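You operate a simulated robot arm through the tools that you are given. There is no shell and no other tool. Be economical: measure what you need, move in short steps, check, and stop when the job is done.

You run a simulated robot arm. Do the job below in one go: nothing can be reset, and whatever is moved stays where it is left.

Task
Fit the stopper, empty the jug into the basin, soak the orange cloth and press it out on the grid.
Fine: the stopper goes in first; jug and damp cloth end on the rack; spill nothing.
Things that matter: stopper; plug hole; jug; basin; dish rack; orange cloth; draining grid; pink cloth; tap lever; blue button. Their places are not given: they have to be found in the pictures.

It is judged by the outcome, as a careful person would: the job done as asked, and still so three seconds after it is handed in. It fails if anything else is knocked over, pushed out of place, dropped, spilled or broken. Lids that push on must go on centred and level and be pressed home; caps that screw on are set level and turned clockwise until they are tight. Flat cloth is picked up by pressing the open fingertips on it (5 to 10 N) and closing them slowly along it; thin cloth reads only 2 to 8 mm in the jaws.

Robot
A 7-joint arm with a two-finger parallel gripper, fixed in place. Base frame: the origin is at the foot of the arm, x ahead of it, y to its left, z up. Units: mm, degrees, N and s.
With the tool pointing down near the work surface it reaches from about 480 to 920 mm from the base axis. Its first joint turns from -115.0 to 115.0 degrees. Payload 3.91 kg.
The TCP is the grasp point between the finger pads, 30 mm short of the fingertips. In the tool frame z runs along the fingers and y along their closing line. The gripper opens to 110 mm. The fingers are 20 mm wide and 10 mm thick; the gripper's body (48 by 112 mm) begins 55 mm behind the TCP.
Orientation is that of the tool frame in the base frame, as a unit quaternion [x, y, z, w]. With the fingers straight down and closing along the base's y, the tool's x points along the base's -x, its y along +y and its z along -z.

Tools
- The arm moves only by the tool play_rows. Its argument "increments" is a list of rows, each a list of 7 numbers: the turn, a rotation vector about the tool's x, y, z in degrees, then the shift along the tool's x, y, z in mm, then the opening, from 0 (shut) to 1 (fully open). In form: [[rx, ry, rz, dx, dy, dz, jaw], ...]. A call has 1 to 10 rows; each row is the pose to reach, as a shift and turn from the pose commanded when the call began, along the tool's axes at that moment. Rows are played at 5 a second. More than 50 mm and 8.6 degrees between two rows, or a gripper value outside its range, and nothing of the call is played. A pose out of reach is approached as far as the arm can. The call stops where the force on the tool passes 50 N (or 10 N more than at its start, if that is more) or the arm is blocked; 0.2 s more then pass. Each finger travels about 153 mm/s and halts on what it meets, pressing with about 23 N; the grip force reading is that of the motor and also rises with nothing between the fingers. The clock runs only during rows and for 0.2 s after the last one: add rows that repeat a pose to give the fingers time. It gives the time, the measured TCP pose, the force on the tool (base axes), the opening and the grip force at its end, in the units of the frame above (readings bear some noise).
- Cameras (640 x 400 px; columns grow to the right, rows downward): "scene" is fixed at [221.3, -499.6, 1570.6]; the picture's right is [0.66, -0.75, 0.00], its down [-0.54, -0.48, -0.69] and it looks along [0.51, 0.46, -0.72] (base axes); focal length 329 px, centre (320, 200). "wrist" rides on the gripper at [72, 17, -103] in the tool frame; the picture's right is [-0.23, 0.97, 0.00], its down [-0.76, -0.18, -0.62] and it looks along [-0.61, -0.14, 0.78] (tool axes); focal length 222 px, centre (320, 200).
- snapshot(camera): a new picture of that camera. The clock stands still meanwhile.
- lift_body(by): slides the trunk up (or, below 0, down) by that many mm; the arm rides with it, the base frame stays. It gives what a move gives, with no picture.
- locate(camera, pixels): for up to 12 pixels [column, row] of the newest picture of that camera ("zoom" is the newest enlarged one), the place [x, y, z] in the base frame of the surface seen there, good to about 3 mm. The clock stands still meanwhile.
- enlarge(camera, box): a new picture of the part [left, top, right, bottom] of that camera's present view, enlarged. The clock stands still meanwhile.
- hand_in(): hands the job in; it is judged then, once.

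Work in short steps. Measure before you move; look again where a grasp or a placing could have gone wrong, and mend it. You have 80 turns and 54 pictures in all, those below and enlarged ones among them. Open the gripper and draw the arm clear of the work before you hand the job in, unless the task says otherwise; then end with one line.

The tools are called after "Request:" as a command line: name --pt "numbers of a row" for each row, then --argument value for the rest, lists and objects as JSON in quotes. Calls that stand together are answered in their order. play_rows: Moves the arm, as the interface text tells. Its arguments: {"type":"object","properties":{"increments":{"type":"array","items":{"type":"array","items":{"type":"number"}}}},"required":["increments"]} The other tools are called the same way: lift_body (by) slides the trunk up or down; snapshot (camera) takes a picture; locate (camera, pixels) gives the place of the surface under pixels of a picture; enlarge (camera, box) takes an enlarged picture of a part of a camera's view; hand_in () hands the job in.

At the start:

```text
clock: 0.0
eef_pos: [535.2, 89.4, 1158.7]
ee_rot: [0.0, 1.0, -0.001, 0.0]
ft_force: [0.4, -0.7, -0.6]
gripper_width: 110.1
finger_force: 0.1
trunk travel left (down, up): [-775.0, 215.0]
```

scene: 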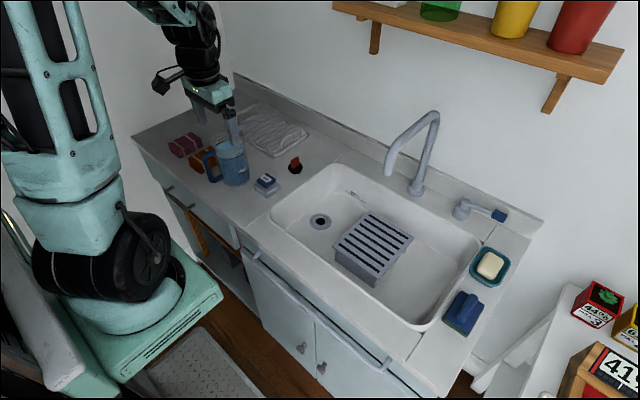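
wrist: 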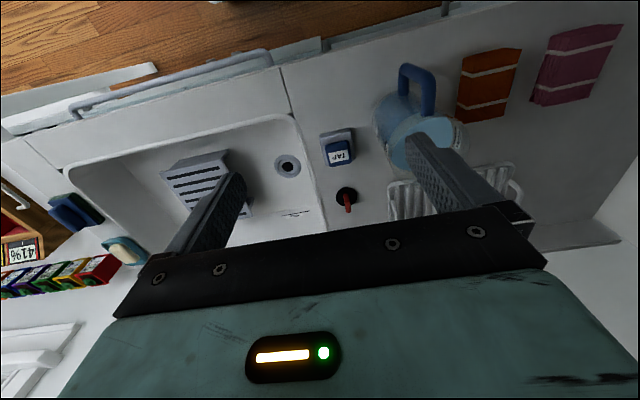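

The scene shows the stopper (295,165), plug hole (320,221), jug (230,163), cloths (200,155), rack (270,130), grid (372,245) and a blue button (266,183). I enlarge both halves to measure them.

Request:
enlarge --camera "scene" --box '[150, 90, 350, 215]'

Request:
locate --camera "scene" --pixels '[[295, 160], [296, 172], [320, 220], [266, 180], [275, 192], [300, 240], [375, 215], [412, 238], [335, 250], [375, 275], [370, 245], [460, 290]]'

Request:
locate --camera "wrist" --pixels '[[346, 208], [346, 194], [288, 166], [338, 152], [488, 85], [575, 65], [410, 105], [400, 85], [405, 200], [510, 180], [200, 185], [290, 215]]'

```text
3.20 times, centred on (250, 152) of scene
```

zoom: 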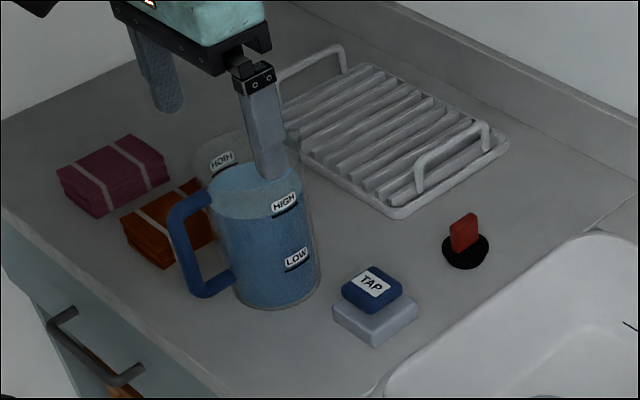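

```text
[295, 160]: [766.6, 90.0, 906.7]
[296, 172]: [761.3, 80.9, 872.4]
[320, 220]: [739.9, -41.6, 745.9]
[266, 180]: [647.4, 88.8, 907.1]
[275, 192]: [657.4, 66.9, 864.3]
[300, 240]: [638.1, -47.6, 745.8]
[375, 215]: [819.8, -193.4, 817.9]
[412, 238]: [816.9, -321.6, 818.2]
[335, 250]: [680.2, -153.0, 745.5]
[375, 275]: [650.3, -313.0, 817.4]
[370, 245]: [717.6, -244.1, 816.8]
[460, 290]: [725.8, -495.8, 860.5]
```

```text
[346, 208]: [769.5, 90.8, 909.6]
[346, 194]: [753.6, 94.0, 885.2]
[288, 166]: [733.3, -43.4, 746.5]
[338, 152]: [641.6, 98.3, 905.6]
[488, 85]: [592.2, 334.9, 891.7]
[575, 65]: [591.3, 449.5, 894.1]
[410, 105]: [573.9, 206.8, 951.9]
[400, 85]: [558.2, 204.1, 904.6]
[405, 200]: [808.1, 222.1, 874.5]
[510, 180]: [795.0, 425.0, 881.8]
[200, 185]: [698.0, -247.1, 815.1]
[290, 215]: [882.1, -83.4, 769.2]
```

Measured so far: the stopper tab is near (768,90,905), the hole near (736,-42,746), and the TAP button near (645,95), which I'll stay away from. I enlarge the wrist view of the stopper and hole to get the tab's direction.

Request:
enlarge --camera "wrist" --box '[250, 120, 410, 220]'

Request:
enlarge --camera "scene" --box '[260, 140, 340, 190]'

```text
4.00 times, centred on (330, 170) of wrist
```

zoom: 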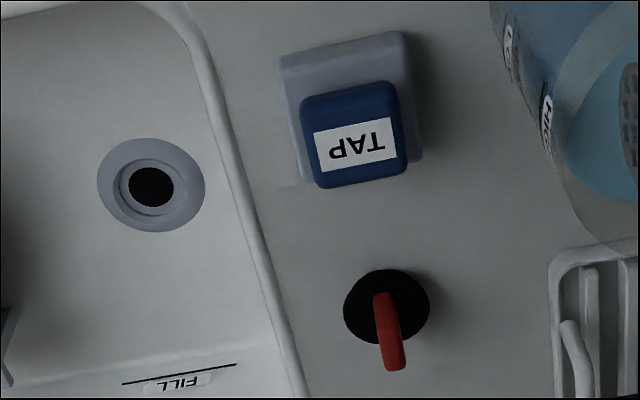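

```text
8.00 times, centred on (300, 165) of scene
```

zoom: 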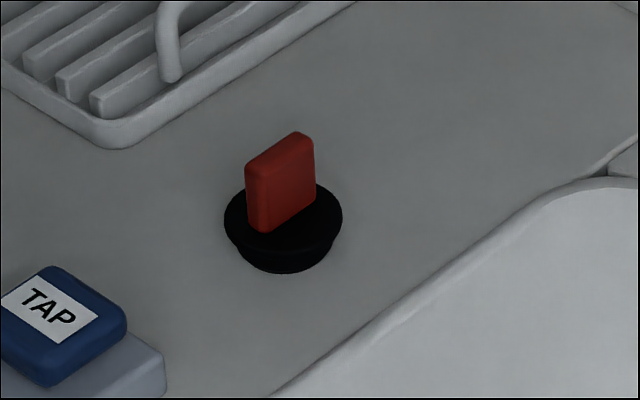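

The tab is long along x and thin along y, so the present jaw direction suits it. I locate its corners in the zoom, and the hole rim and jug in the wrist picture.

Request:
locate --camera "zoom" --pixels '[[250, 168], [262, 172], [300, 135], [310, 142], [267, 228], [312, 192], [228, 215], [340, 215], [285, 235], [285, 268], [280, 180], [290, 290]]'

Request:
locate --camera "wrist" --pixels '[[275, 166], [301, 166], [288, 155], [288, 177], [287, 167], [283, 167], [293, 167], [400, 66], [432, 72], [402, 112], [431, 110], [416, 68]]'

```text
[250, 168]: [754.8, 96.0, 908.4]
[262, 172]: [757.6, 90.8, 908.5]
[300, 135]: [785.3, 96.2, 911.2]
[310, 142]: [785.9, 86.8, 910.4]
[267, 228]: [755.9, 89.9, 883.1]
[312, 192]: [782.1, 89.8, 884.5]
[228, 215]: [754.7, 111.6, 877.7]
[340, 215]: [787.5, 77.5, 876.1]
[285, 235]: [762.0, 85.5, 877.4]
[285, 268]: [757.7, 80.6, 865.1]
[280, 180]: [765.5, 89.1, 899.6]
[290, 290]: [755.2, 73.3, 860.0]
```

```text
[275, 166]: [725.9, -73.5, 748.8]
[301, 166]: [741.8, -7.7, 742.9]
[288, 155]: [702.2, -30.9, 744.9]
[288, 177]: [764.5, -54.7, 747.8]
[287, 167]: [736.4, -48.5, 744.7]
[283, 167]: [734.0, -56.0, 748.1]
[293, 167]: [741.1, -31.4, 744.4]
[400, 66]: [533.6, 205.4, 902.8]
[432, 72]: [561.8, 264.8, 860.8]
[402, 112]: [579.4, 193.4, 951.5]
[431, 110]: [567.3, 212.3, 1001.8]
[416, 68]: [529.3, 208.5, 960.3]
```

Tab spans x 755–785, y 87–96, z 883–911, with its centre at (770,92). I move to just above it with the jaws half open.

Request:
play_rows --pt "0 0 0 -40 0 20 0.6" --pt "0 0 0 -80 0 45 0.5" --pt "0 0 0 -120 1 75 0.4" --pt "0 0 0 -160 2 105 0.4" --pt "0 0 0 -200 3 135 0.4" --pt "0 0 0 -234.8 3 165 0.4" --pt "0 0 0 -234.8 3 198 0.4" --pt "0 0 0 -234.8 3 198 0.4"

Request:
snapshot --camera "wrist"

```text
clock: 1.8
eef_pos: [770.1, 91.4, 960.1]
ee_rot: [0.001, 1.0, 0.0, 0.0]
ft_force: [0.1, -0.2, 0.1]
gripper_width: 44.0
finger_force: 0.1
trunk travel left (down, up): [-775.0, 215.0]
```

```text
48 pictures are left
```

wrist: 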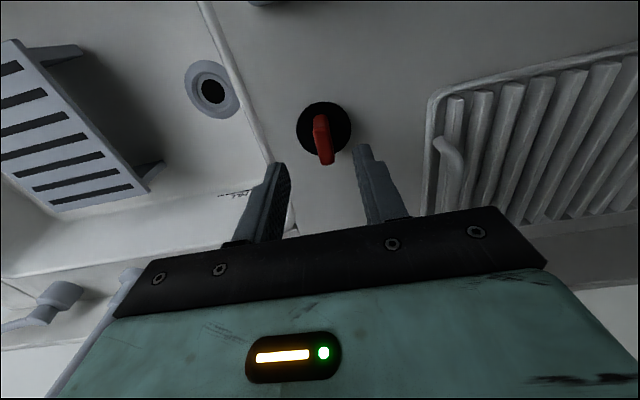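

The tab (322,140) lies between the fingers as expected. I re-measure the hole rim from here and lower to grip the tab.

Request:
locate --camera "wrist" --pixels '[[187, 89], [238, 89], [211, 62], [213, 116], [212, 91], [198, 91], [226, 91], [320, 118], [325, 163], [300, 130], [350, 130], [315, 155]]'

Request:
play_rows --pt "0 0 0 0 0 25 0.4" --pt "0 0 0 0 0.5 46 0.4" --pt "0 0 0 0 0.5 47 0.4" --pt "0 0 0 0 0.5 47 0.2" --pt "0 0 0 0 0.5 47 0" --pt "0 0 0 0 0.5 47 0" --pt "0 0 0 0 0.5 47 0"

```text
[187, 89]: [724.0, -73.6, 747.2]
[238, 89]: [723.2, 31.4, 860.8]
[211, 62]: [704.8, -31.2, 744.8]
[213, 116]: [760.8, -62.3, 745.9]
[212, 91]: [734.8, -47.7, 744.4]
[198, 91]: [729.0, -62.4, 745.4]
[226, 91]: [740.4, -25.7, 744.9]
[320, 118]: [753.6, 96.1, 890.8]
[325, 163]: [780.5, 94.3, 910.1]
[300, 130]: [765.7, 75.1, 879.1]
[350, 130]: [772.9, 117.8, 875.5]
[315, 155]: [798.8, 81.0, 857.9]
```

```text
clock: 3.4
eef_pos: [769.6, 92.3, 913.0]
ee_rot: [0.0, 1.0, 0.0, 0.0]
ft_force: [0.0, -0.1, 0.0]
gripper_width: 11.3
finger_force: 22.9
trunk travel left (down, up): [-775.0, 215.0]
```

The tab is gripped at 11.3 mm. I lift it and enlarge the scene view of the hole to find its centre.

Request:
play_rows --pt "0 0 0 0 0 -25 0" --pt "0 0 0 0 0 -50 0" --pt "0 0 0 0 0 -60 0" --pt "0 0 0 0 0 -60 0"

Request:
enlarge --camera "scene" --box '[280, 140, 360, 240]'

Request:
enlarge --camera "wrist" --box '[140, 50, 380, 200]'

```text
clock: 4.4
eef_pos: [771.1, 91.3, 972.6]
ee_rot: [0.0, 1.0, 0.0, 0.0]
ft_force: [-0.9, 0.5, -0.3]
gripper_width: 10.8
finger_force: 22.9
trunk travel left (down, up): [-775.0, 215.0]
```

```text
4.00 times, centred on (320, 190) of scene
```

zoom: 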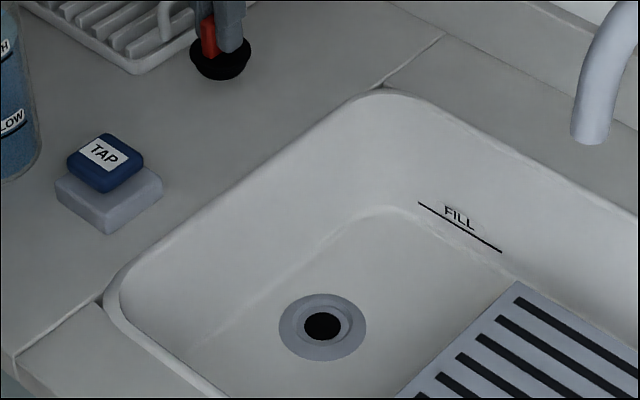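

```text
2.67 times, centred on (260, 125) of wrist
```

zoom: 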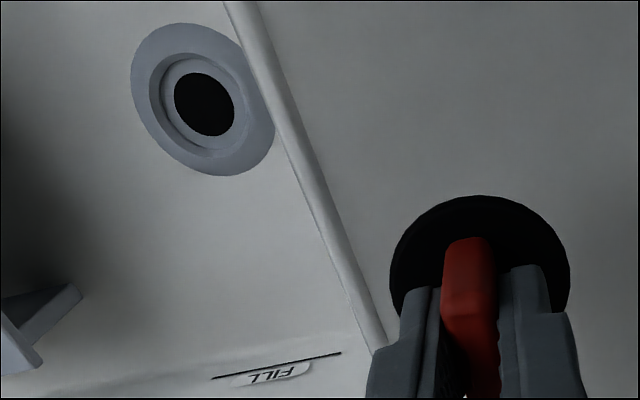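

I measure opposite points on the hole's flange and inner rim, and on the held disc.

Request:
locate --camera "zoom" --pixels '[[133, 80], [271, 125], [180, 26], [225, 173], [164, 85], [248, 115], [186, 62], [217, 150], [393, 270], [567, 280], [470, 240], [480, 199]]'

Request:
enlarge --camera "scene" --box '[300, 205, 340, 235]'

Request:
locate --camera "zoom" --pixels '[[130, 230], [480, 230], [320, 90], [320, 360], [320, 240], [300, 240]]'

```text
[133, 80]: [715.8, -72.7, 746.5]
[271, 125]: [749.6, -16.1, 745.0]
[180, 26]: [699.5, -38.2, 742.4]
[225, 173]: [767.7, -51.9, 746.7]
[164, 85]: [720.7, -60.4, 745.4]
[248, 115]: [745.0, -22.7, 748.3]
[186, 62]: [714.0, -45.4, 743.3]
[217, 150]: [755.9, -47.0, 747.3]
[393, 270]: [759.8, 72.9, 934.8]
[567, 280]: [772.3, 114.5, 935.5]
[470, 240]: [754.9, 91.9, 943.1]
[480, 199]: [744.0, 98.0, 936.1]
```

```text
13.33 times, centred on (320, 220) of scene
```

zoom: 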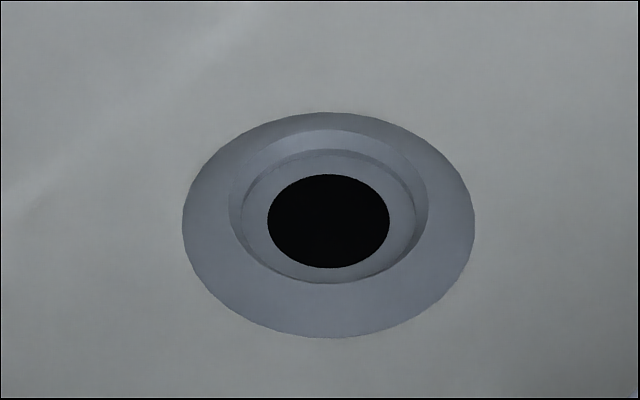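

```text
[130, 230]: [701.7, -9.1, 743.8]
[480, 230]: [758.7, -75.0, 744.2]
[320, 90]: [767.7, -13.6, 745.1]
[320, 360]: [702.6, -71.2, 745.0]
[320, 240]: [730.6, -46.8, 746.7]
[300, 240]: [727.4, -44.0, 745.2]
```

Hole centre comes out at about (734,−45). Before moving over it I locate the tap spout and the basin's edges to keep clear of them.

Request:
locate --camera "scene" --pixels '[[389, 172], [400, 150], [420, 128], [433, 115], [416, 190], [318, 172], [275, 218], [300, 225], [462, 210], [500, 215], [345, 182], [340, 200]]'

Request:
play_rows --pt "0 0 0 6 -25 0 0" --pt "0 0 0 14 -60 0 0" --pt "0 0 0 22 -95 0 0" --pt "0 0 0 30 -120 0 0" --pt "0 0 0 36 -137.5 0 0" --pt "0 0 0 36 -137.5 0 0"

Request:
enlarge --camera "wrist" --box '[200, 50, 440, 200]'

```text
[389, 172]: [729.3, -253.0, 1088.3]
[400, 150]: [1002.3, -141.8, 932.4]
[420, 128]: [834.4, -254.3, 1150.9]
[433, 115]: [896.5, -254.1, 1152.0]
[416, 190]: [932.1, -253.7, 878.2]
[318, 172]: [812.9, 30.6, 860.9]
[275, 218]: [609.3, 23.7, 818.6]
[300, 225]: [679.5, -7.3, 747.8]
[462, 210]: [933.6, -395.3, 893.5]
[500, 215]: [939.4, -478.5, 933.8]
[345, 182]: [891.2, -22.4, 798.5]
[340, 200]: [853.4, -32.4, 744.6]
```

```text
clock: 5.8
eef_pos: [733.9, -45.3, 973.4]
ee_rot: [0.0, 1.0, 0.0, 0.0]
ft_force: [0.5, -0.1, -0.2]
gripper_width: 11.3
finger_force: 22.7
trunk travel left (down, up): [-775.0, 215.0]
```

```text
2.67 times, centred on (320, 125) of wrist
```

zoom: 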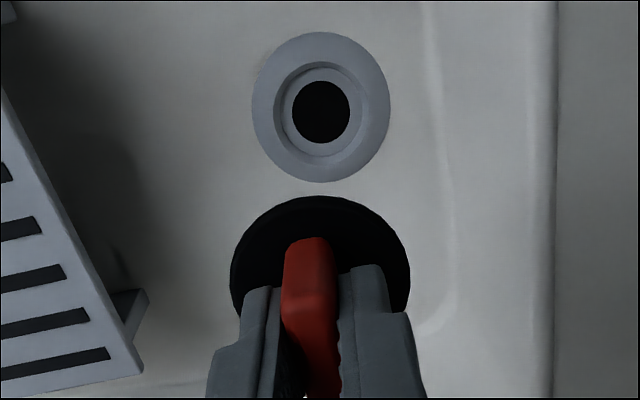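

The hole computes to (733,−43.5) and the held disc to (734,−44), so they line up. The spout runs over y=−254, z 1088–1150, so I'll keep clear of it. I lower to just above the hole and check.

Request:
play_rows --pt "0 0 0 0 0 30 0" --pt "0 0 0 0 0.5 65 0" --pt "0 0 0 0 0.5 100 0" --pt "0 0 0 0 0.5 130 0" --pt "0 0 0 0 0.5 155 0" --pt "0 0 0 0 0.5 155 0"

Request:
enlarge --camera "scene" --box '[280, 190, 360, 240]'

Request:
enlarge --camera "wrist" --box '[240, 80, 400, 180]'

```text
clock: 7.2
eef_pos: [734.1, -44.4, 817.7]
ee_rot: [0.0, 1.0, 0.0, 0.001]
ft_force: [-0.5, 0.2, -0.1]
gripper_width: 11.3
finger_force: 23.0
trunk travel left (down, up): [-775.0, 215.0]
```

```text
8.00 times, centred on (320, 215) of scene
```

zoom: 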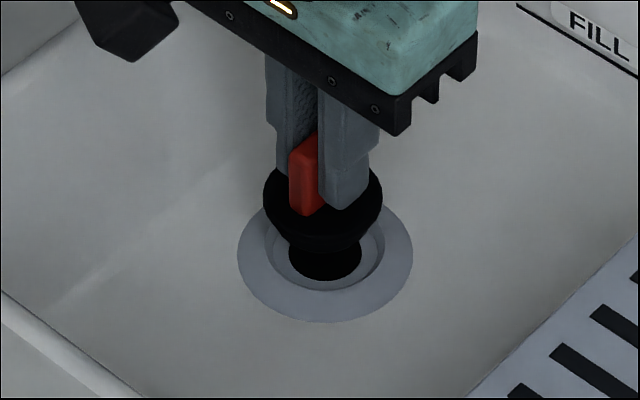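

```text
4.00 times, centred on (320, 130) of wrist
```

zoom: 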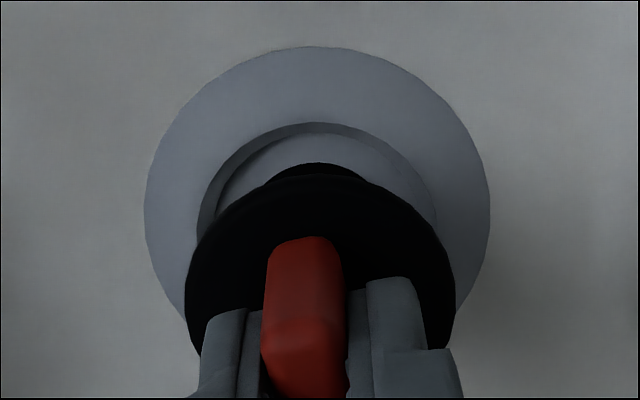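

The disc sits about 1 mm off toward +y, so I correct by (+0.5,−0.8) and press down slowly.

Request:
play_rows --pt "0 0 0 -0.5 -0.8 6 0" --pt "0 0 0 -0.5 -0.8 12 0" --pt "0 0 0 -0.5 -0.8 16 0" --pt "0 0 0 -0.5 -0.8 20 0" --pt "0 0 0 -0.5 -0.8 23 0" --pt "0 0 0 -0.5 -0.8 26 0" --pt "0 0 0 -0.5 -0.8 28 0" --pt "0 0 0 -0.5 -0.8 30 0" --pt "0 0 0 -0.5 -0.8 32 0" --pt "0 0 0 -0.5 -0.8 34 0"

Request:
enlarge --camera "scene" --box '[280, 190, 360, 240]'

```text
clock: 9.3
eef_pos: [735.4, -44.7, 789.3]
ee_rot: [0.0, 1.0, 0.0, 0.003]
ft_force: [-12.6, -1.0, 30.3]
gripper_width: 11.1
finger_force: 22.5
trunk travel left (down, up): [-775.0, 215.0]
stopped in row 10: the force on the tool passed its limit (the readings are from after the stop); the commanded pose is now the measured one
```

```text
8.00 times, centred on (320, 215) of scene
```

zoom: 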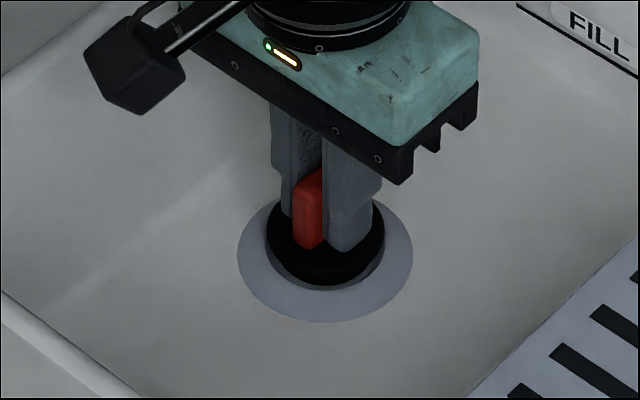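

It stopped at 50 N, about 9 mm into the hole. I open the jaws slightly, back off and check whether it sits level and home.

Request:
play_rows --pt "0 0 0 0 0 -1 0" --pt "0 0 0 0 0 -1 0.15" --pt "0 0 0 0 0 -1 0.3" --pt "0 0 0 0 0 -20 0.3" --pt "0 0 0 0 0 -45 0.3" --pt "0 0 0 0 0 -70 0.3" --pt "0 0 0 0 0 -70 0.3"

Request:
enlarge --camera "scene" --box '[288, 195, 352, 235]'

Request:
enlarge --camera "wrist" --box '[240, 60, 400, 160]'

```text
clock: 10.9
eef_pos: [736.2, -45.0, 858.8]
ee_rot: [0.0, 1.0, 0.0, 0.001]
ft_force: [0.8, -0.2, 0.1]
gripper_width: 33.1
finger_force: 0.1
trunk travel left (down, up): [-775.0, 215.0]
```

```text
10.00 times, centred on (320, 215) of scene
```

zoom: 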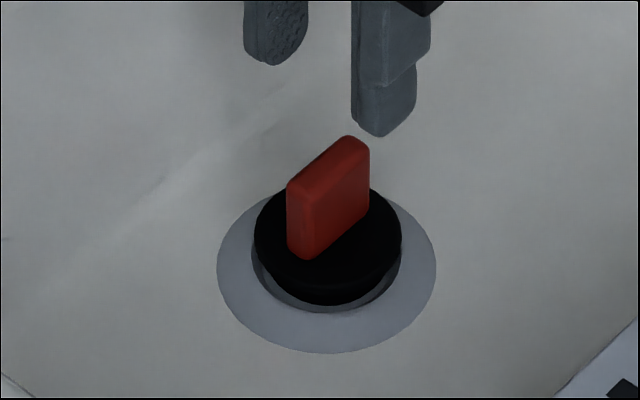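

```text
4.00 times, centred on (320, 110) of wrist
```

zoom: 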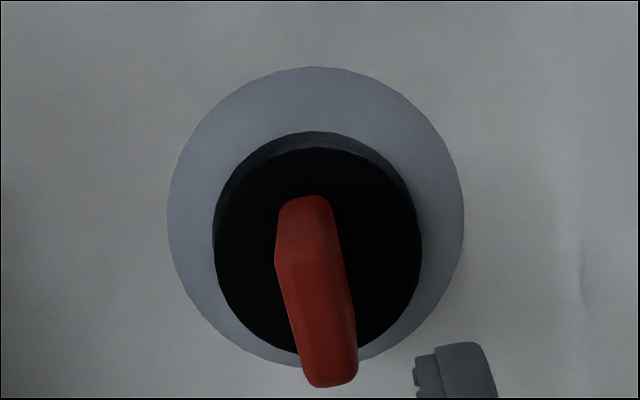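

It is level and close to centred, but may stand proud. I measure its top, then press on the tab with shut fingers.

Request:
locate --camera "wrist" --pixels '[[300, 105], [338, 110], [315, 100], [318, 150], [285, 100], [352, 110]]'

Request:
play_rows --pt "0 0 0 1 1 10 0" --pt "0 0 0 1 1 20 0" --pt "0 0 0 1 1 30 0" --pt "0 0 0 1 1 37 0" --pt "0 0 0 1 1 41 0" --pt "0 0 0 1 1 44 0" --pt "0 0 0 1 1 47 0" --pt "0 0 0 1 1 50 0" --pt "0 0 0 1 1 53 0" --pt "0 0 0 1 1 56 0"

```text
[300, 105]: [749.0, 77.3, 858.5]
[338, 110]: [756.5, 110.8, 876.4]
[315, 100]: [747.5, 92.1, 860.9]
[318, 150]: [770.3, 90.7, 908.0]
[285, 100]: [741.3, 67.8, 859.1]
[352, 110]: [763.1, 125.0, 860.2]
```

```text
clock: 12.2
eef_pos: [737.6, -43.1, 823.7]
ee_rot: [0.0, 1.0, 0.001, 0.005]
ft_force: [-10.9, -0.6, 34.3]
gripper_width: 0.0
finger_force: 23.4
trunk travel left (down, up): [-775.0, 215.0]
stopped in row 6: the force on the tool passed its limit (the readings are from after the stop); the commanded pose is now the measured one
```

Contact came at fingertip z≈794. I press again from here in fine steps to see whether it moves.

Request:
play_rows --pt "0 0 0 1.5 0 -2 0" --pt "0 0 0 1.5 0 -1 0" --pt "0 0 0 1.5 0 0 0" --pt "0 0 0 1.5 0 1 0" --pt "0 0 0 1.5 0 2 0" --pt "0 0 0 1.5 0 3 0" --pt "0 0 0 1.5 0 4 0" --pt "0 0 0 1.5 0 5 0" --pt "0 0 0 1.5 0 6 0" --pt "0 0 0 1.5 0 7 0"

Request:
play_rows --pt "0 0 0 0 0 -20 0" --pt "0 0 0 0 0 -50 0.2" --pt "0 0 0 0 0 -80 0.3" --pt "0 0 0 0 0 -80 0.3"

Request:
snapshot --camera "wrist"

Request:
enlarge --camera "scene" --box '[288, 195, 352, 235]'

Request:
locate --camera "zoom" --pixels '[[258, 235], [398, 235], [325, 275], [225, 270], [430, 270], [325, 330], [340, 200], [330, 305]]'

```text
clock: 13.2
eef_pos: [738.3, -42.6, 823.7]
ee_rot: [0.0, 1.0, 0.001, 0.007]
ft_force: [-9.6, -0.4, 28.8]
gripper_width: 0.1
finger_force: 23.0
trunk travel left (down, up): [-775.0, 215.0]
stopped in row 5: the force on the tool passed its limit (the readings are from after the stop); the commanded pose is now the measured one
```

```text
clock: 14.2
eef_pos: [736.4, -42.1, 902.5]
ee_rot: [-0.001, 1.0, 0.001, 0.006]
ft_force: [0.3, 0.5, 0.3]
gripper_width: 32.8
finger_force: 0.1
trunk travel left (down, up): [-775.0, 215.0]
```

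```text
38 pictures are left
```

wrist: 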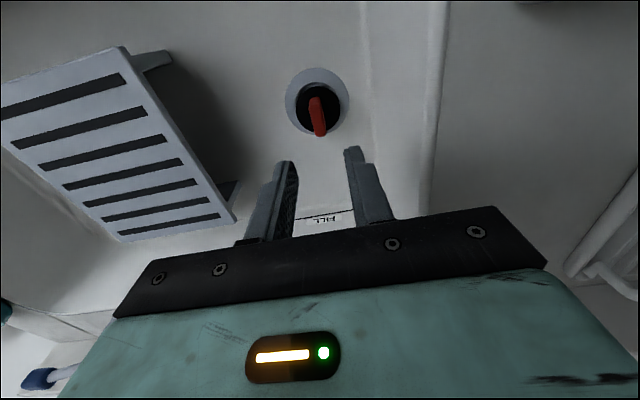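

```text
10.00 times, centred on (320, 215) of scene
```

zoom: 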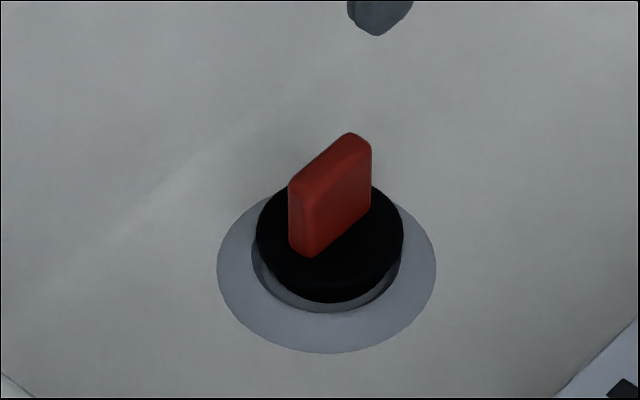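

```text
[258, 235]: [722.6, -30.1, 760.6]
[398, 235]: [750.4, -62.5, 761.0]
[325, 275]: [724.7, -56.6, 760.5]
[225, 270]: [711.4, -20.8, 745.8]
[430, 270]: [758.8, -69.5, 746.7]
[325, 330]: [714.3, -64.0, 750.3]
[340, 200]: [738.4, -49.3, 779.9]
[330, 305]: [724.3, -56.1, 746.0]
```

The disc top is at z≈760 and level, about 1 mm toward +x/−y of the hole centre. I regrip the tab on the hole axis and press with a small twist to make sure it is fully home.

Request:
play_rows --pt "0 0 0 1.6 -1.7 40 0.3" --pt "0 0 0 1.6 -1.7 80 0.3" --pt "0 0 0 1.6 -1.7 105 0.3" --pt "0 0 0 1.6 -1.7 108 0.15" --pt "0 0 0 1.6 -1.7 108 0" --pt "0 0 0 1.6 -1.7 108 0" --pt "0 0 6 1.6 -1.7 110 0" --pt "0 0 -6 1.6 -1.7 111 0" --pt "0 0 6 1.6 -1.7 112 0" --pt "0 0 0 1.6 -1.7 113 0"

Request:
enlarge --camera "scene" --box '[288, 195, 352, 235]'

```text
refused: row 8 steps farther than a row can; nothing moved
```

```text
10.00 times, centred on (320, 215) of scene
```

zoom: 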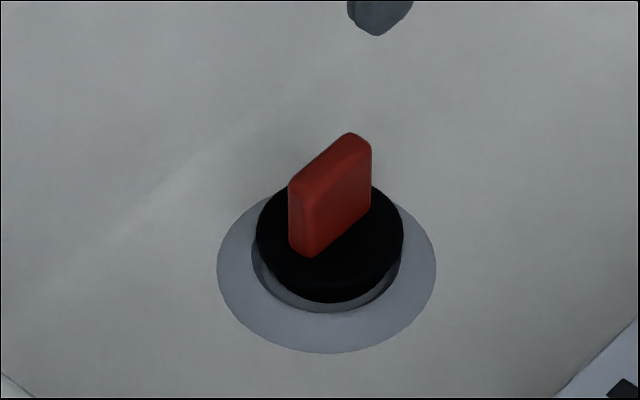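

The twist between two rows was too large, so nothing moved. I repeat with smaller turns.

Request:
play_rows --pt "0 0 0 1.6 -1.7 40 0.3" --pt "0 0 0 1.6 -1.7 80 0.3" --pt "0 0 0 1.6 -1.7 105 0.3" --pt "0 0 0 1.6 -1.7 108 0.15" --pt "0 0 0 1.6 -1.7 108 0" --pt "0 0 0 1.6 -1.7 108 0" --pt "0 0 4 1.6 -1.7 110 0" --pt "0 0 -4 1.6 -1.7 111 0" --pt "0 0 4 1.6 -1.7 112 0" --pt "0 0 0 1.6 -1.7 113 0"

Request:
enlarge --camera "scene" --box '[288, 195, 352, 235]'

```text
clock: 16.4
eef_pos: [737.9, -44.7, 790.3]
ee_rot: [0.0, 1.0, 0.001, 0.008]
ft_force: [-3.3, -1.2, 33.8]
gripper_width: 11.2
finger_force: 23.2
trunk travel left (down, up): [-775.0, 215.0]
```

```text
10.00 times, centred on (320, 215) of scene
```

zoom: 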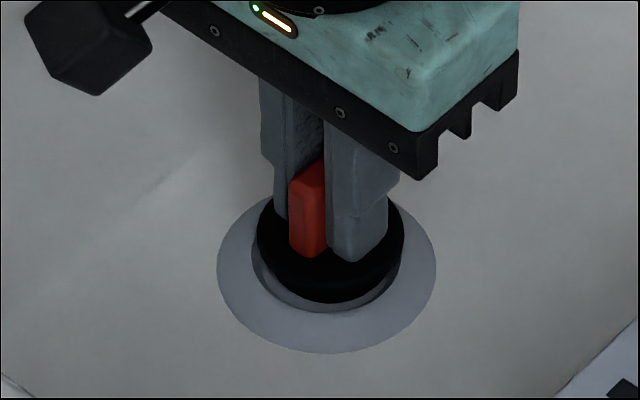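

It is bottomed out at 34 N. I ease off, nudge it 1.5 mm back toward −x to centre it, press again and release.

Request:
play_rows --pt "0 0 0 0 0 -4 0" --pt "0 0 0 2 0.3 -4 0" --pt "0 0 0 3 0.3 -3 0" --pt "0 0 0 3 0.3 0 0" --pt "0 0 0 3 0.3 1 0" --pt "0 0 0 2 0.3 -3 0" --pt "0 0 0 2 0.3 -3 0.15" --pt "0 0 0 2 0.3 -3 0.3" --pt "0 0 0 2 0.3 -30 0.3" --pt "0 0 0 2 0.3 -75 0.3"

Request:
enlarge --camera "scene" --box '[288, 195, 352, 235]'

Request:
locate --camera "zoom" --pixels '[[258, 237], [398, 237], [325, 275], [300, 265], [225, 270], [430, 270], [325, 330], [380, 240]]'

```text
clock: 18.6
eef_pos: [732.5, -42.2, 862.0]
ee_rot: [0.0, 1.0, 0.001, 0.005]
ft_force: [-0.5, 0.0, -0.6]
gripper_width: 32.9
finger_force: 0.1
trunk travel left (down, up): [-775.0, 215.0]
```

```text
10.00 times, centred on (320, 215) of scene
```

zoom: 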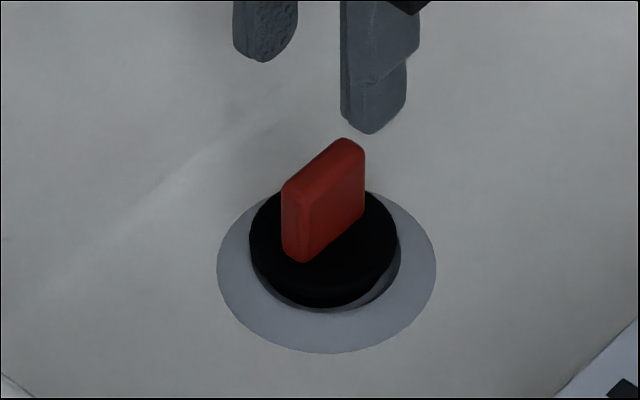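

```text
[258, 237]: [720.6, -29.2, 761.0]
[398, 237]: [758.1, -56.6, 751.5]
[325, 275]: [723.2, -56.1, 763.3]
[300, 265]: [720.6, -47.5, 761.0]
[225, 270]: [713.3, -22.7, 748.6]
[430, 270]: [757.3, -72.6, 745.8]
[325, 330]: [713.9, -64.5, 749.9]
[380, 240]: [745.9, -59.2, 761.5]
```

The disc moved about 2 mm and is now roughly 0.6 mm left of centre. I look at it from the wrist as well.

Request:
enlarge --camera "wrist" --box '[260, 60, 380, 135]'

Request:
locate --camera "zoom" --pixels '[[170, 230], [470, 230], [320, 180], [310, 30], [120, 200], [520, 220], [400, 330], [180, 330]]'

```text
5.33 times, centred on (320, 98) of wrist
```

zoom: 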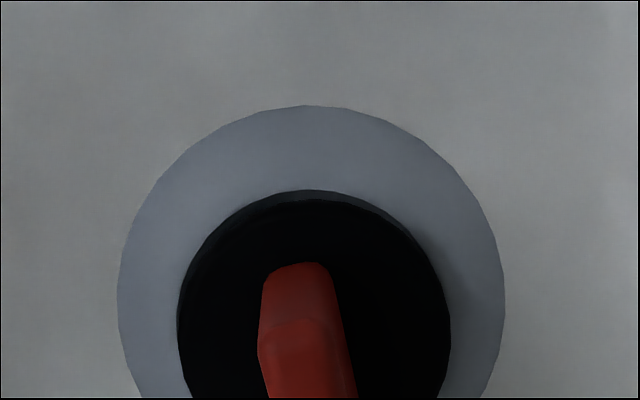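

```text
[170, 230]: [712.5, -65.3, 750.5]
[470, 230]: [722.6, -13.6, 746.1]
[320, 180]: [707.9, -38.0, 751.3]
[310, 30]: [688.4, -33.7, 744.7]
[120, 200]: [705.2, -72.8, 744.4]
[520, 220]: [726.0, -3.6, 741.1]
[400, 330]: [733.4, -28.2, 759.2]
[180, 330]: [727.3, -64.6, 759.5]
```

The stopper is within about 0.7 mm of the hole centre, level and bottomed out, so I leave it. Next I rise and move back above the jug area to look at the jug, cloths and rack.

Request:
play_rows --pt "0 0 0 0 0 -50 0.4" --pt "0 0 0 0 0 -100 0.6" --pt "0 0 0 5 0 -150 0.8" --pt "0 0 0 15 10 -197 1" --pt "0 0 0 42 32 -230 1" --pt "0 0 0 78 62 -247 1" --pt "0 0 0 115 95 -250 1" --pt "0 0 0 150 130 -250 1" --pt "0 0 0 185 165 -250 1" --pt "0 0 0 212 205 -250 1"

Request:
play_rows --pt "0 0 0 0 20 0 1" --pt "0 0 0 0 45 0 1" --pt "0 0 0 0 45 0 1"

Request:
snapshot --camera "wrist"

Request:
enlarge --camera "scene" --box '[160, 100, 320, 200]'

```text
refused: row 3 steps farther than a row can; nothing moved
```

```text
clock: 19.2
eef_pos: [734.3, -31.0, 864.9]
ee_rot: [0.007, 1.0, -0.011, 0.003]
ft_force: [-9.6, -30.7, 21.1]
gripper_width: 94.8
finger_force: 0.0
trunk travel left (down, up): [-775.0, 215.0]
stopped in row 2: the force on the tool passed its limit (the readings are from after the stop); the commanded pose is now the measured one
```

```text
32 pictures are left
```

wrist: 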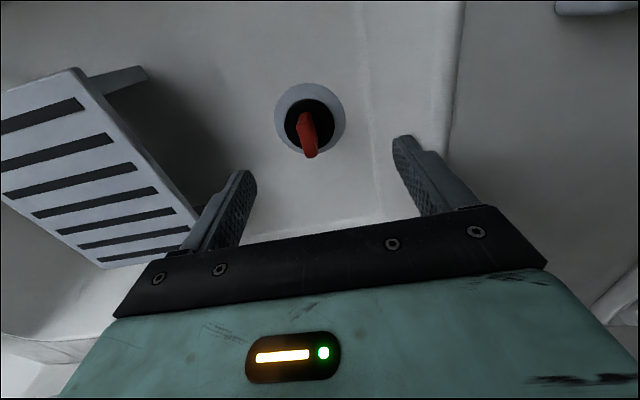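

```text
4.00 times, centred on (240, 150) of scene
```

zoom: 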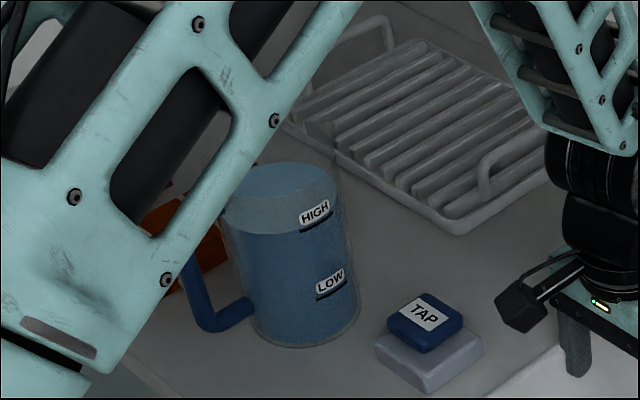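

The first call was refused and the follow-up touched the basin wall lightly. Nothing was displaced, and the stopper is unchanged at (308,115). I back off and rise properly.

Request:
play_rows --pt "0 0 0 0 -10 -5 0.8" --pt "0 0 0 0 -10 -45 0.8" --pt "0 0 0 0 -10 -90 0.8" --pt "0 0 0 0 -10 -135 1" --pt "0 0 0 0 -10 -180 1" --pt "0 0 0 5 -5 -225 1" --pt "0 0 0 30 15 -250 1" --pt "0 0 0 60 40 -260 1" --pt "0 0 0 90 70 -260 1" --pt "0 0 0 120 100 -260 1"

```text
clock: 21.4
eef_pos: [613.2, 79.4, 1119.6]
ee_rot: [0.004, 1.0, -0.006, 0.004]
ft_force: [-0.1, 0.3, -0.6]
gripper_width: 110.1
finger_force: 0.2
trunk travel left (down, up): [-775.0, 215.0]
```

I level the tool (the tilt error is under 1°) and move to a spot from which the wrist camera sees the jug and cloths.

Request:
play_rows --pt "-0.35 0.2 -0.2 20 30 0 1" --pt "-0.69 0.46 -0.46 42 65 -5 1" --pt "-0.69 0.46 -0.46 65 100 -10 1" --pt "-0.69 0.46 -0.46 90 130 -10 1" --pt "-0.69 0.46 -0.46 90 130 -10 1"

Request:
snapshot --camera "wrist"

```text
clock: 22.6
eef_pos: [525.0, 212.8, 1127.8]
ee_rot: [0.001, 1.0, -0.002, 0.001]
ft_force: [0.3, -0.4, -0.9]
gripper_width: 110.0
finger_force: 0.0
trunk travel left (down, up): [-775.0, 215.0]
```

```text
30 pictures are left
```

wrist: 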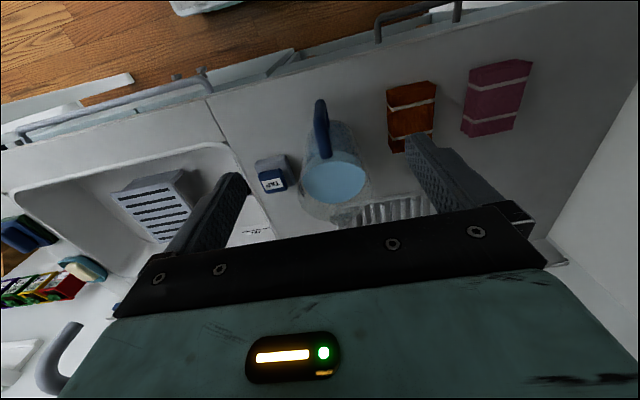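

The jug (333,175), orange cloth (410,115) and pink cloth (495,95) are in view. I enlarge and locate.

Request:
enlarge --camera "wrist" --box '[260, 60, 460, 235]'

Request:
locate --camera "wrist" --pixels '[[320, 102], [325, 155], [335, 182], [301, 182], [370, 182], [335, 215], [388, 93], [435, 83], [390, 145], [468, 70], [520, 62], [495, 135]]'

```text
2.29 times, centred on (360, 148) of wrist
```

zoom: 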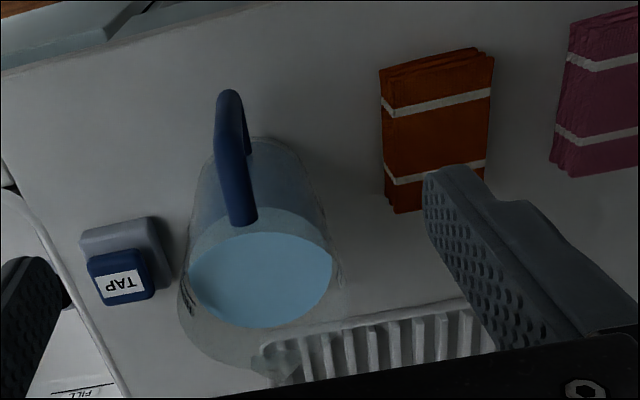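

```text
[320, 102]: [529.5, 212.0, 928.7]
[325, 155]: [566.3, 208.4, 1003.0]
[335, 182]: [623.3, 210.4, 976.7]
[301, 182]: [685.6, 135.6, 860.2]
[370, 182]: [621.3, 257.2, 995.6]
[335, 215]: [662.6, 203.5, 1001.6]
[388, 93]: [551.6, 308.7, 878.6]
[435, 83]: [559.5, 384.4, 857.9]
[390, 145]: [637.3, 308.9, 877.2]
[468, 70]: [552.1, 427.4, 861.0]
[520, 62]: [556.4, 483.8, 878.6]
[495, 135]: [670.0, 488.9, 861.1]
```

Jug rim is at z≈1002 and water at z≈977, with the axis near (618,208). I measure the rim and handle points in the zoom for exact centring.

Request:
locate --camera "zoom" --pixels '[[184, 270], [181, 300], [336, 262], [340, 285], [250, 370], [220, 355], [260, 280], [238, 95], [232, 110], [245, 205], [235, 222], [290, 345]]'

Request:
enlarge --camera "scene" --box '[170, 110, 290, 200]'

```text
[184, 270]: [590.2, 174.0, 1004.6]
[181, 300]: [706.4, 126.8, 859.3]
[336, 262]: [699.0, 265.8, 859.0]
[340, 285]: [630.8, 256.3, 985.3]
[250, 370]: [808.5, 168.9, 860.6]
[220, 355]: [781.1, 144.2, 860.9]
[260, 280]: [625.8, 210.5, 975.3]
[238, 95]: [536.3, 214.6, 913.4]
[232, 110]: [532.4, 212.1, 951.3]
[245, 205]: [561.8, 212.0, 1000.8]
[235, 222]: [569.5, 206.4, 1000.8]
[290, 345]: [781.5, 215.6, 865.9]
```

```text
4.44 times, centred on (230, 155) of scene
```

zoom: 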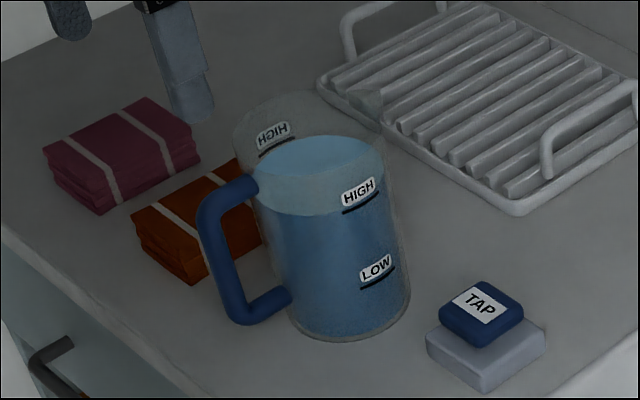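

The jug centre is about (618,211), diameter ≈92, rim 1003, with handle toward −x and spout toward +x. I'll grip the body from above with fingers at ±y, so first I hover over it.

Request:
play_rows --pt "0 0 0 -30 -1 0 1" --pt "0 0 0 -60 -1 20 1" --pt "0 0 0 -93 -1.8 45 1" --pt "0 0 0 -93 -1.8 70 1" --pt "0 0 0 -93 -1.8 70 1"

Request:
enlarge --camera "wrist" --box '[160, 40, 480, 240]'

Request:
enlarge --camera "scene" --box '[170, 80, 298, 200]'

```text
clock: 23.8
eef_pos: [617.3, 210.9, 1058.3]
ee_rot: [0.001, 1.0, -0.001, 0.0]
ft_force: [0.7, 0.6, 0.5]
gripper_width: 109.7
finger_force: 0.0
trunk travel left (down, up): [-775.0, 215.0]
```

```text
2.00 times, centred on (320, 140) of wrist
```

zoom: 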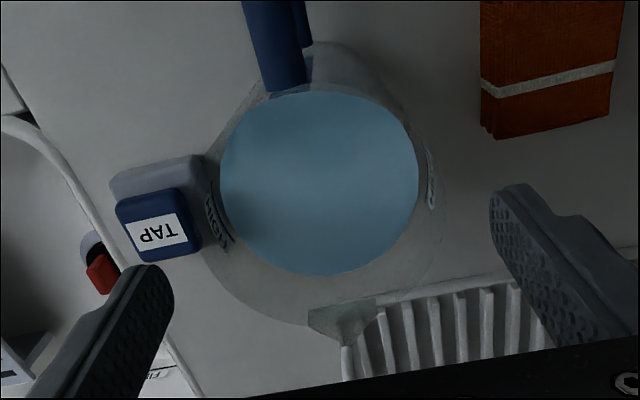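

```text
3.33 times, centred on (234, 140) of scene
```

zoom: 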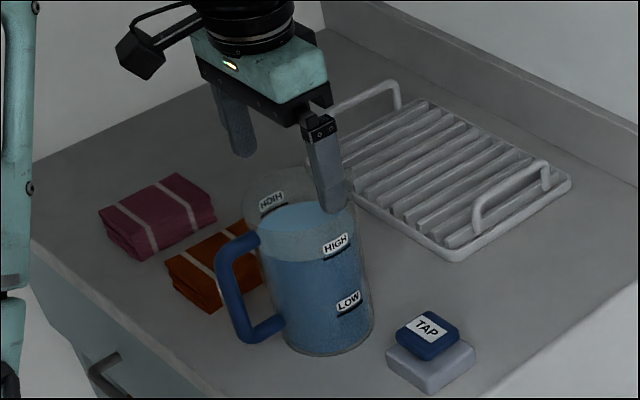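

The water surface centre computes to (617,211), matching the TCP. I lower around the rim to TCP z≈960 and close gently.

Request:
play_rows --pt "0 0 0 0 0.5 25 1" --pt "0 0 0 0 0.5 50 1" --pt "0 0 0 0 0.5 75 1" --pt "0 0 0 0 0.5 98 1" --pt "0 0 0 0 0.5 98 1" --pt "0 0 0 0 0.5 98 0.9" --pt "0 0 0 0 0.5 98 0.82" --pt "0 0 0 0 0.5 98 0.7" --pt "0 0 0 0 0.5 98 0.6" --pt "0 0 0 0 0.5 98 0.6"

```text
clock: 26.0
eef_pos: [617.5, 211.0, 959.3]
ee_rot: [0.001, 1.0, 0.0, -0.001]
ft_force: [0.3, -1.3, -0.4]
gripper_width: 91.8
finger_force: 23.2
trunk travel left (down, up): [-775.0, 215.0]
```

Gripped at 91.8 mm. I lift slowly and keep the jug level.

Request:
play_rows --pt "0 0 0 0 0 0 0.3" --pt "0 0 0 0 0 -3 0.3" --pt "0 0 0 0 0 -8 0.3" --pt "0 0 0 0 0 -15 0.3" --pt "0 0 0 0 0 -24 0.3" --pt "0 0 0 0 0 -33 0.3" --pt "0 0 0 0 0 -42 0.3" --pt "0 0 0 0 0 -49 0.3" --pt "0 0 0 0 0 -52 0.3" --pt "0 0 0 0 0 -52 0.3"

Request:
enlarge --camera "scene" --box '[150, 80, 310, 210]'

```text
clock: 28.2
eef_pos: [617.0, 212.4, 1011.7]
ee_rot: [0.002, 1.0, 0.0, -0.001]
ft_force: [-0.4, -0.3, -8.1]
gripper_width: 91.6
finger_force: 22.9
trunk travel left (down, up): [-775.0, 215.0]
```

```text
3.08 times, centred on (230, 145) of scene
```

zoom: 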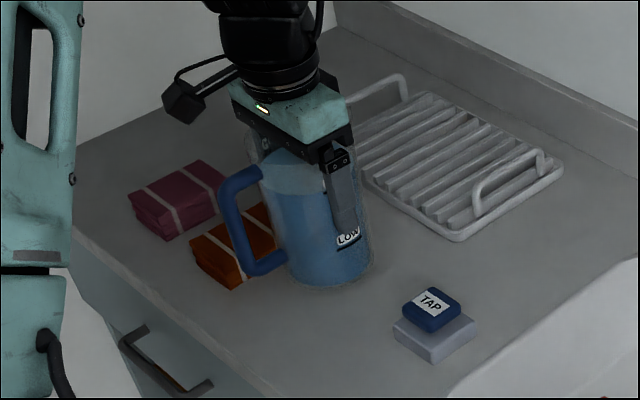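

Lifted (8 N) and level. I raise it further and then carry it smoothly toward the basin, well above the button.

Request:
play_rows --pt "0 0 0 0 0 -4 0.3" --pt "0 0 0 0 0 -14 0.3" --pt "0 0 0 0 0 -30 0.3" --pt "0 0 0 0 0 -48 0.3" --pt "0 0 0 0 -3 -65 0.3" --pt "0 0 0 -1 -10 -80 0.3" --pt "0 0 0 -3 -22 -90 0.3" --pt "0 0 0 -6 -40 -95 0.3" --pt "0 0 0 -10 -60 -98 0.3" --pt "0 0 0 -14 -80 -98 0.3"

Request:
play_rows --pt "0 0 0 -4 -20 0 0.3" --pt "0 0 0 -8 -42 0 0.3" --pt "0 0 0 -12 -66 0 0.3" --pt "0 0 0 -16 -90 0 0.3" --pt "0 0 0 -20 -114 0 0.3" --pt "0 0 0 -24 -138 0 0.3" --pt "0 0 0 -28 -160 0 0.3" --pt "0 0 0 -32 -178 0 0.3" --pt "0 0 0 -35 -188 0 0.3" --pt "0 0 0 -36 -192 0 0.3"

```text
clock: 30.4
eef_pos: [631.9, 131.3, 1108.7]
ee_rot: [-0.001, 1.0, 0.0, 0.0]
ft_force: [0.2, 0.9, -8.7]
gripper_width: 91.4
finger_force: 23.1
trunk travel left (down, up): [-775.0, 215.0]
```

```text
clock: 32.6
eef_pos: [667.8, -61.3, 1109.5]
ee_rot: [0.002, 1.0, 0.0, -0.001]
ft_force: [-0.3, -0.6, -7.7]
gripper_width: 91.6
finger_force: 22.7
trunk travel left (down, up): [-775.0, 215.0]
```

The jug is over the basin. I turn it about the vertical so its spout swings toward +y; the later tilt then has the tool pointing along −y.

Request:
play_rows --pt "0 0 -4 0 0 0 0.3" --pt "0 0 -12 0 0 0 0.3" --pt "0 0 -20 0 0 0 0.3" --pt "0 0 -28 0 0 0 0.3" --pt "0 0 -36 0 0 0 0.3" --pt "0 0 -44 0 0 0 0.3" --pt "0 0 -52 0 0 0 0.3" --pt "0 0 -60 0 0 0 0.3" --pt "0 0 -68 0 0 0 0.3" --pt "0 0 -74 0 0 0 0.3"

Request:
snapshot --camera "scene"

```text
clock: 34.8
eef_pos: [668.5, -60.9, 1109.9]
ee_rot: [-0.602, 0.798, 0.0, -0.001]
ft_force: [-0.4, 0.1, -8.0]
gripper_width: 91.6
finger_force: 23.1
trunk travel left (down, up): [-775.0, 215.0]
```

```text
24 pictures are left
```

scene: 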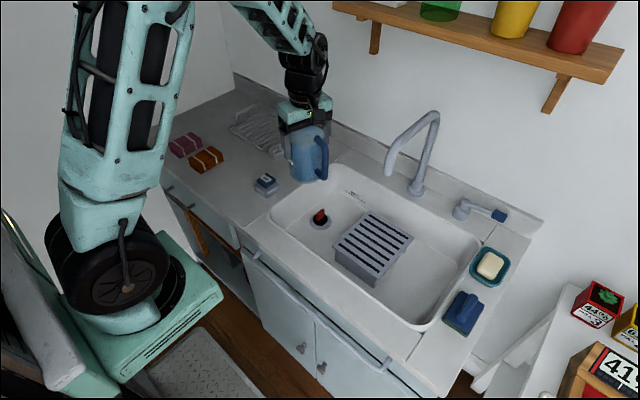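

The yaw works: tool x (handle side) now points to (−0.28,−0.96). I shift to (690,−130,1030), which keeps the jug clear of the tap spout and its lip over the basin's left half.

Request:
play_rows --pt "0 0 0 5 -3 5 0.3" --pt "0 0 0 13 -9 14 0.3" --pt "0 0 0 23 -16 26 0.3" --pt "0 0 0 33 -23 40 0.3" --pt "0 0 0 43 -29 54 0.3" --pt "0 0 0 51 -34 66 0.3" --pt "0 0 0 57 -38 75 0.3" --pt "0 0 0 60.4 -39.7 80 0.3" --pt "0 0 0 60.4 -39.7 80 0.3"

Request:
play_rows --pt "0 2 0 0 0 0 0.3" --pt "0 5 0 0 0 0 0.3" --pt "0 8 0 0 0 0 0.3" --pt "0 11 0 0 0 0 0.3" --pt "0 14 0 0 0 0 0.3" --pt "0 17 0 0 0 0 0.3" --pt "0 20 0 0 0 0 0.3" --pt "0 22 0 0 0 0 0.3" --pt "0 24 0 0 0 0 0.3" --pt "0 25 0 0 0 0 0.3"

Request:
snapshot --camera "scene"

```text
clock: 36.8
eef_pos: [688.1, -130.0, 1029.7]
ee_rot: [-0.601, 0.799, 0.0, -0.001]
ft_force: [-0.4, -0.7, -7.8]
gripper_width: 91.5
finger_force: 23.0
trunk travel left (down, up): [-775.0, 215.0]
```

```text
clock: 39.0
eef_pos: [687.7, -130.3, 1030.0]
ee_rot: [-0.587, 0.78, -0.13, -0.175]
ft_force: [0.1, 0.3, -7.1]
gripper_width: 91.5
finger_force: 23.0
trunk travel left (down, up): [-775.0, 215.0]
```

```text
23 pictures are left
```

scene: 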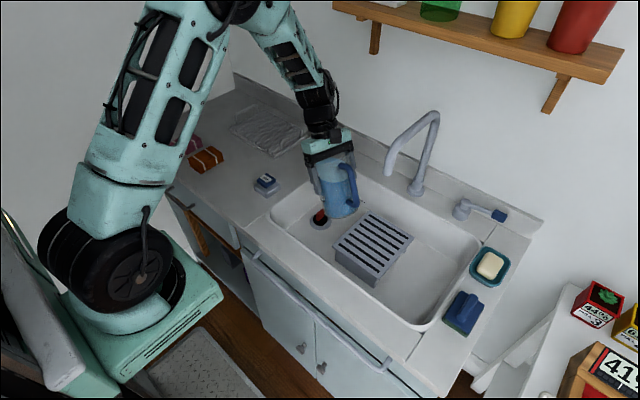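

No spill at 25°. I continue the tilt slowly to about 52°, sliding 15 mm further in −y for margin at the left wall.

Request:
play_rows --pt "0 2 0 4 -1 2 0.3" --pt "0 5 0 8 -2.5 4 0.3" --pt "0 8 0 13.1 -4.1 6.1 0.3" --pt "0 11 0 13.1 -4.1 6.1 0.3" --pt "0 14 0 13.1 -4.1 6.1 0.3" --pt "0 17 0 13.1 -4.1 6.1 0.3" --pt "0 20 0 13.1 -4.1 6.1 0.3" --pt "0 23 0 13.1 -4.1 6.1 0.3" --pt "0 26 0 13.1 -4.1 6.1 0.3" --pt "0 27 0 13.1 -4.1 6.1 0.3"

Request:
enlarge --camera "scene" --box '[240, 100, 480, 300]'

```text
clock: 41.2
eef_pos: [687.6, -146.0, 1029.5]
ee_rot: [-0.539, 0.718, -0.264, -0.352]
ft_force: [0.2, 0.5, -6.9]
gripper_width: 91.5
finger_force: 23.6
trunk travel left (down, up): [-775.0, 215.0]
```

```text
2.00 times, centred on (360, 200) of scene
```

zoom: 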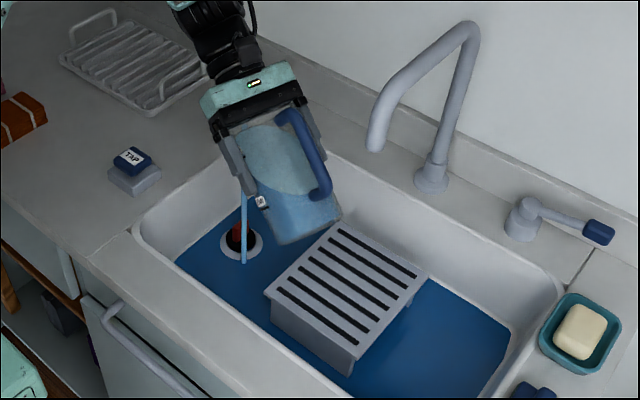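

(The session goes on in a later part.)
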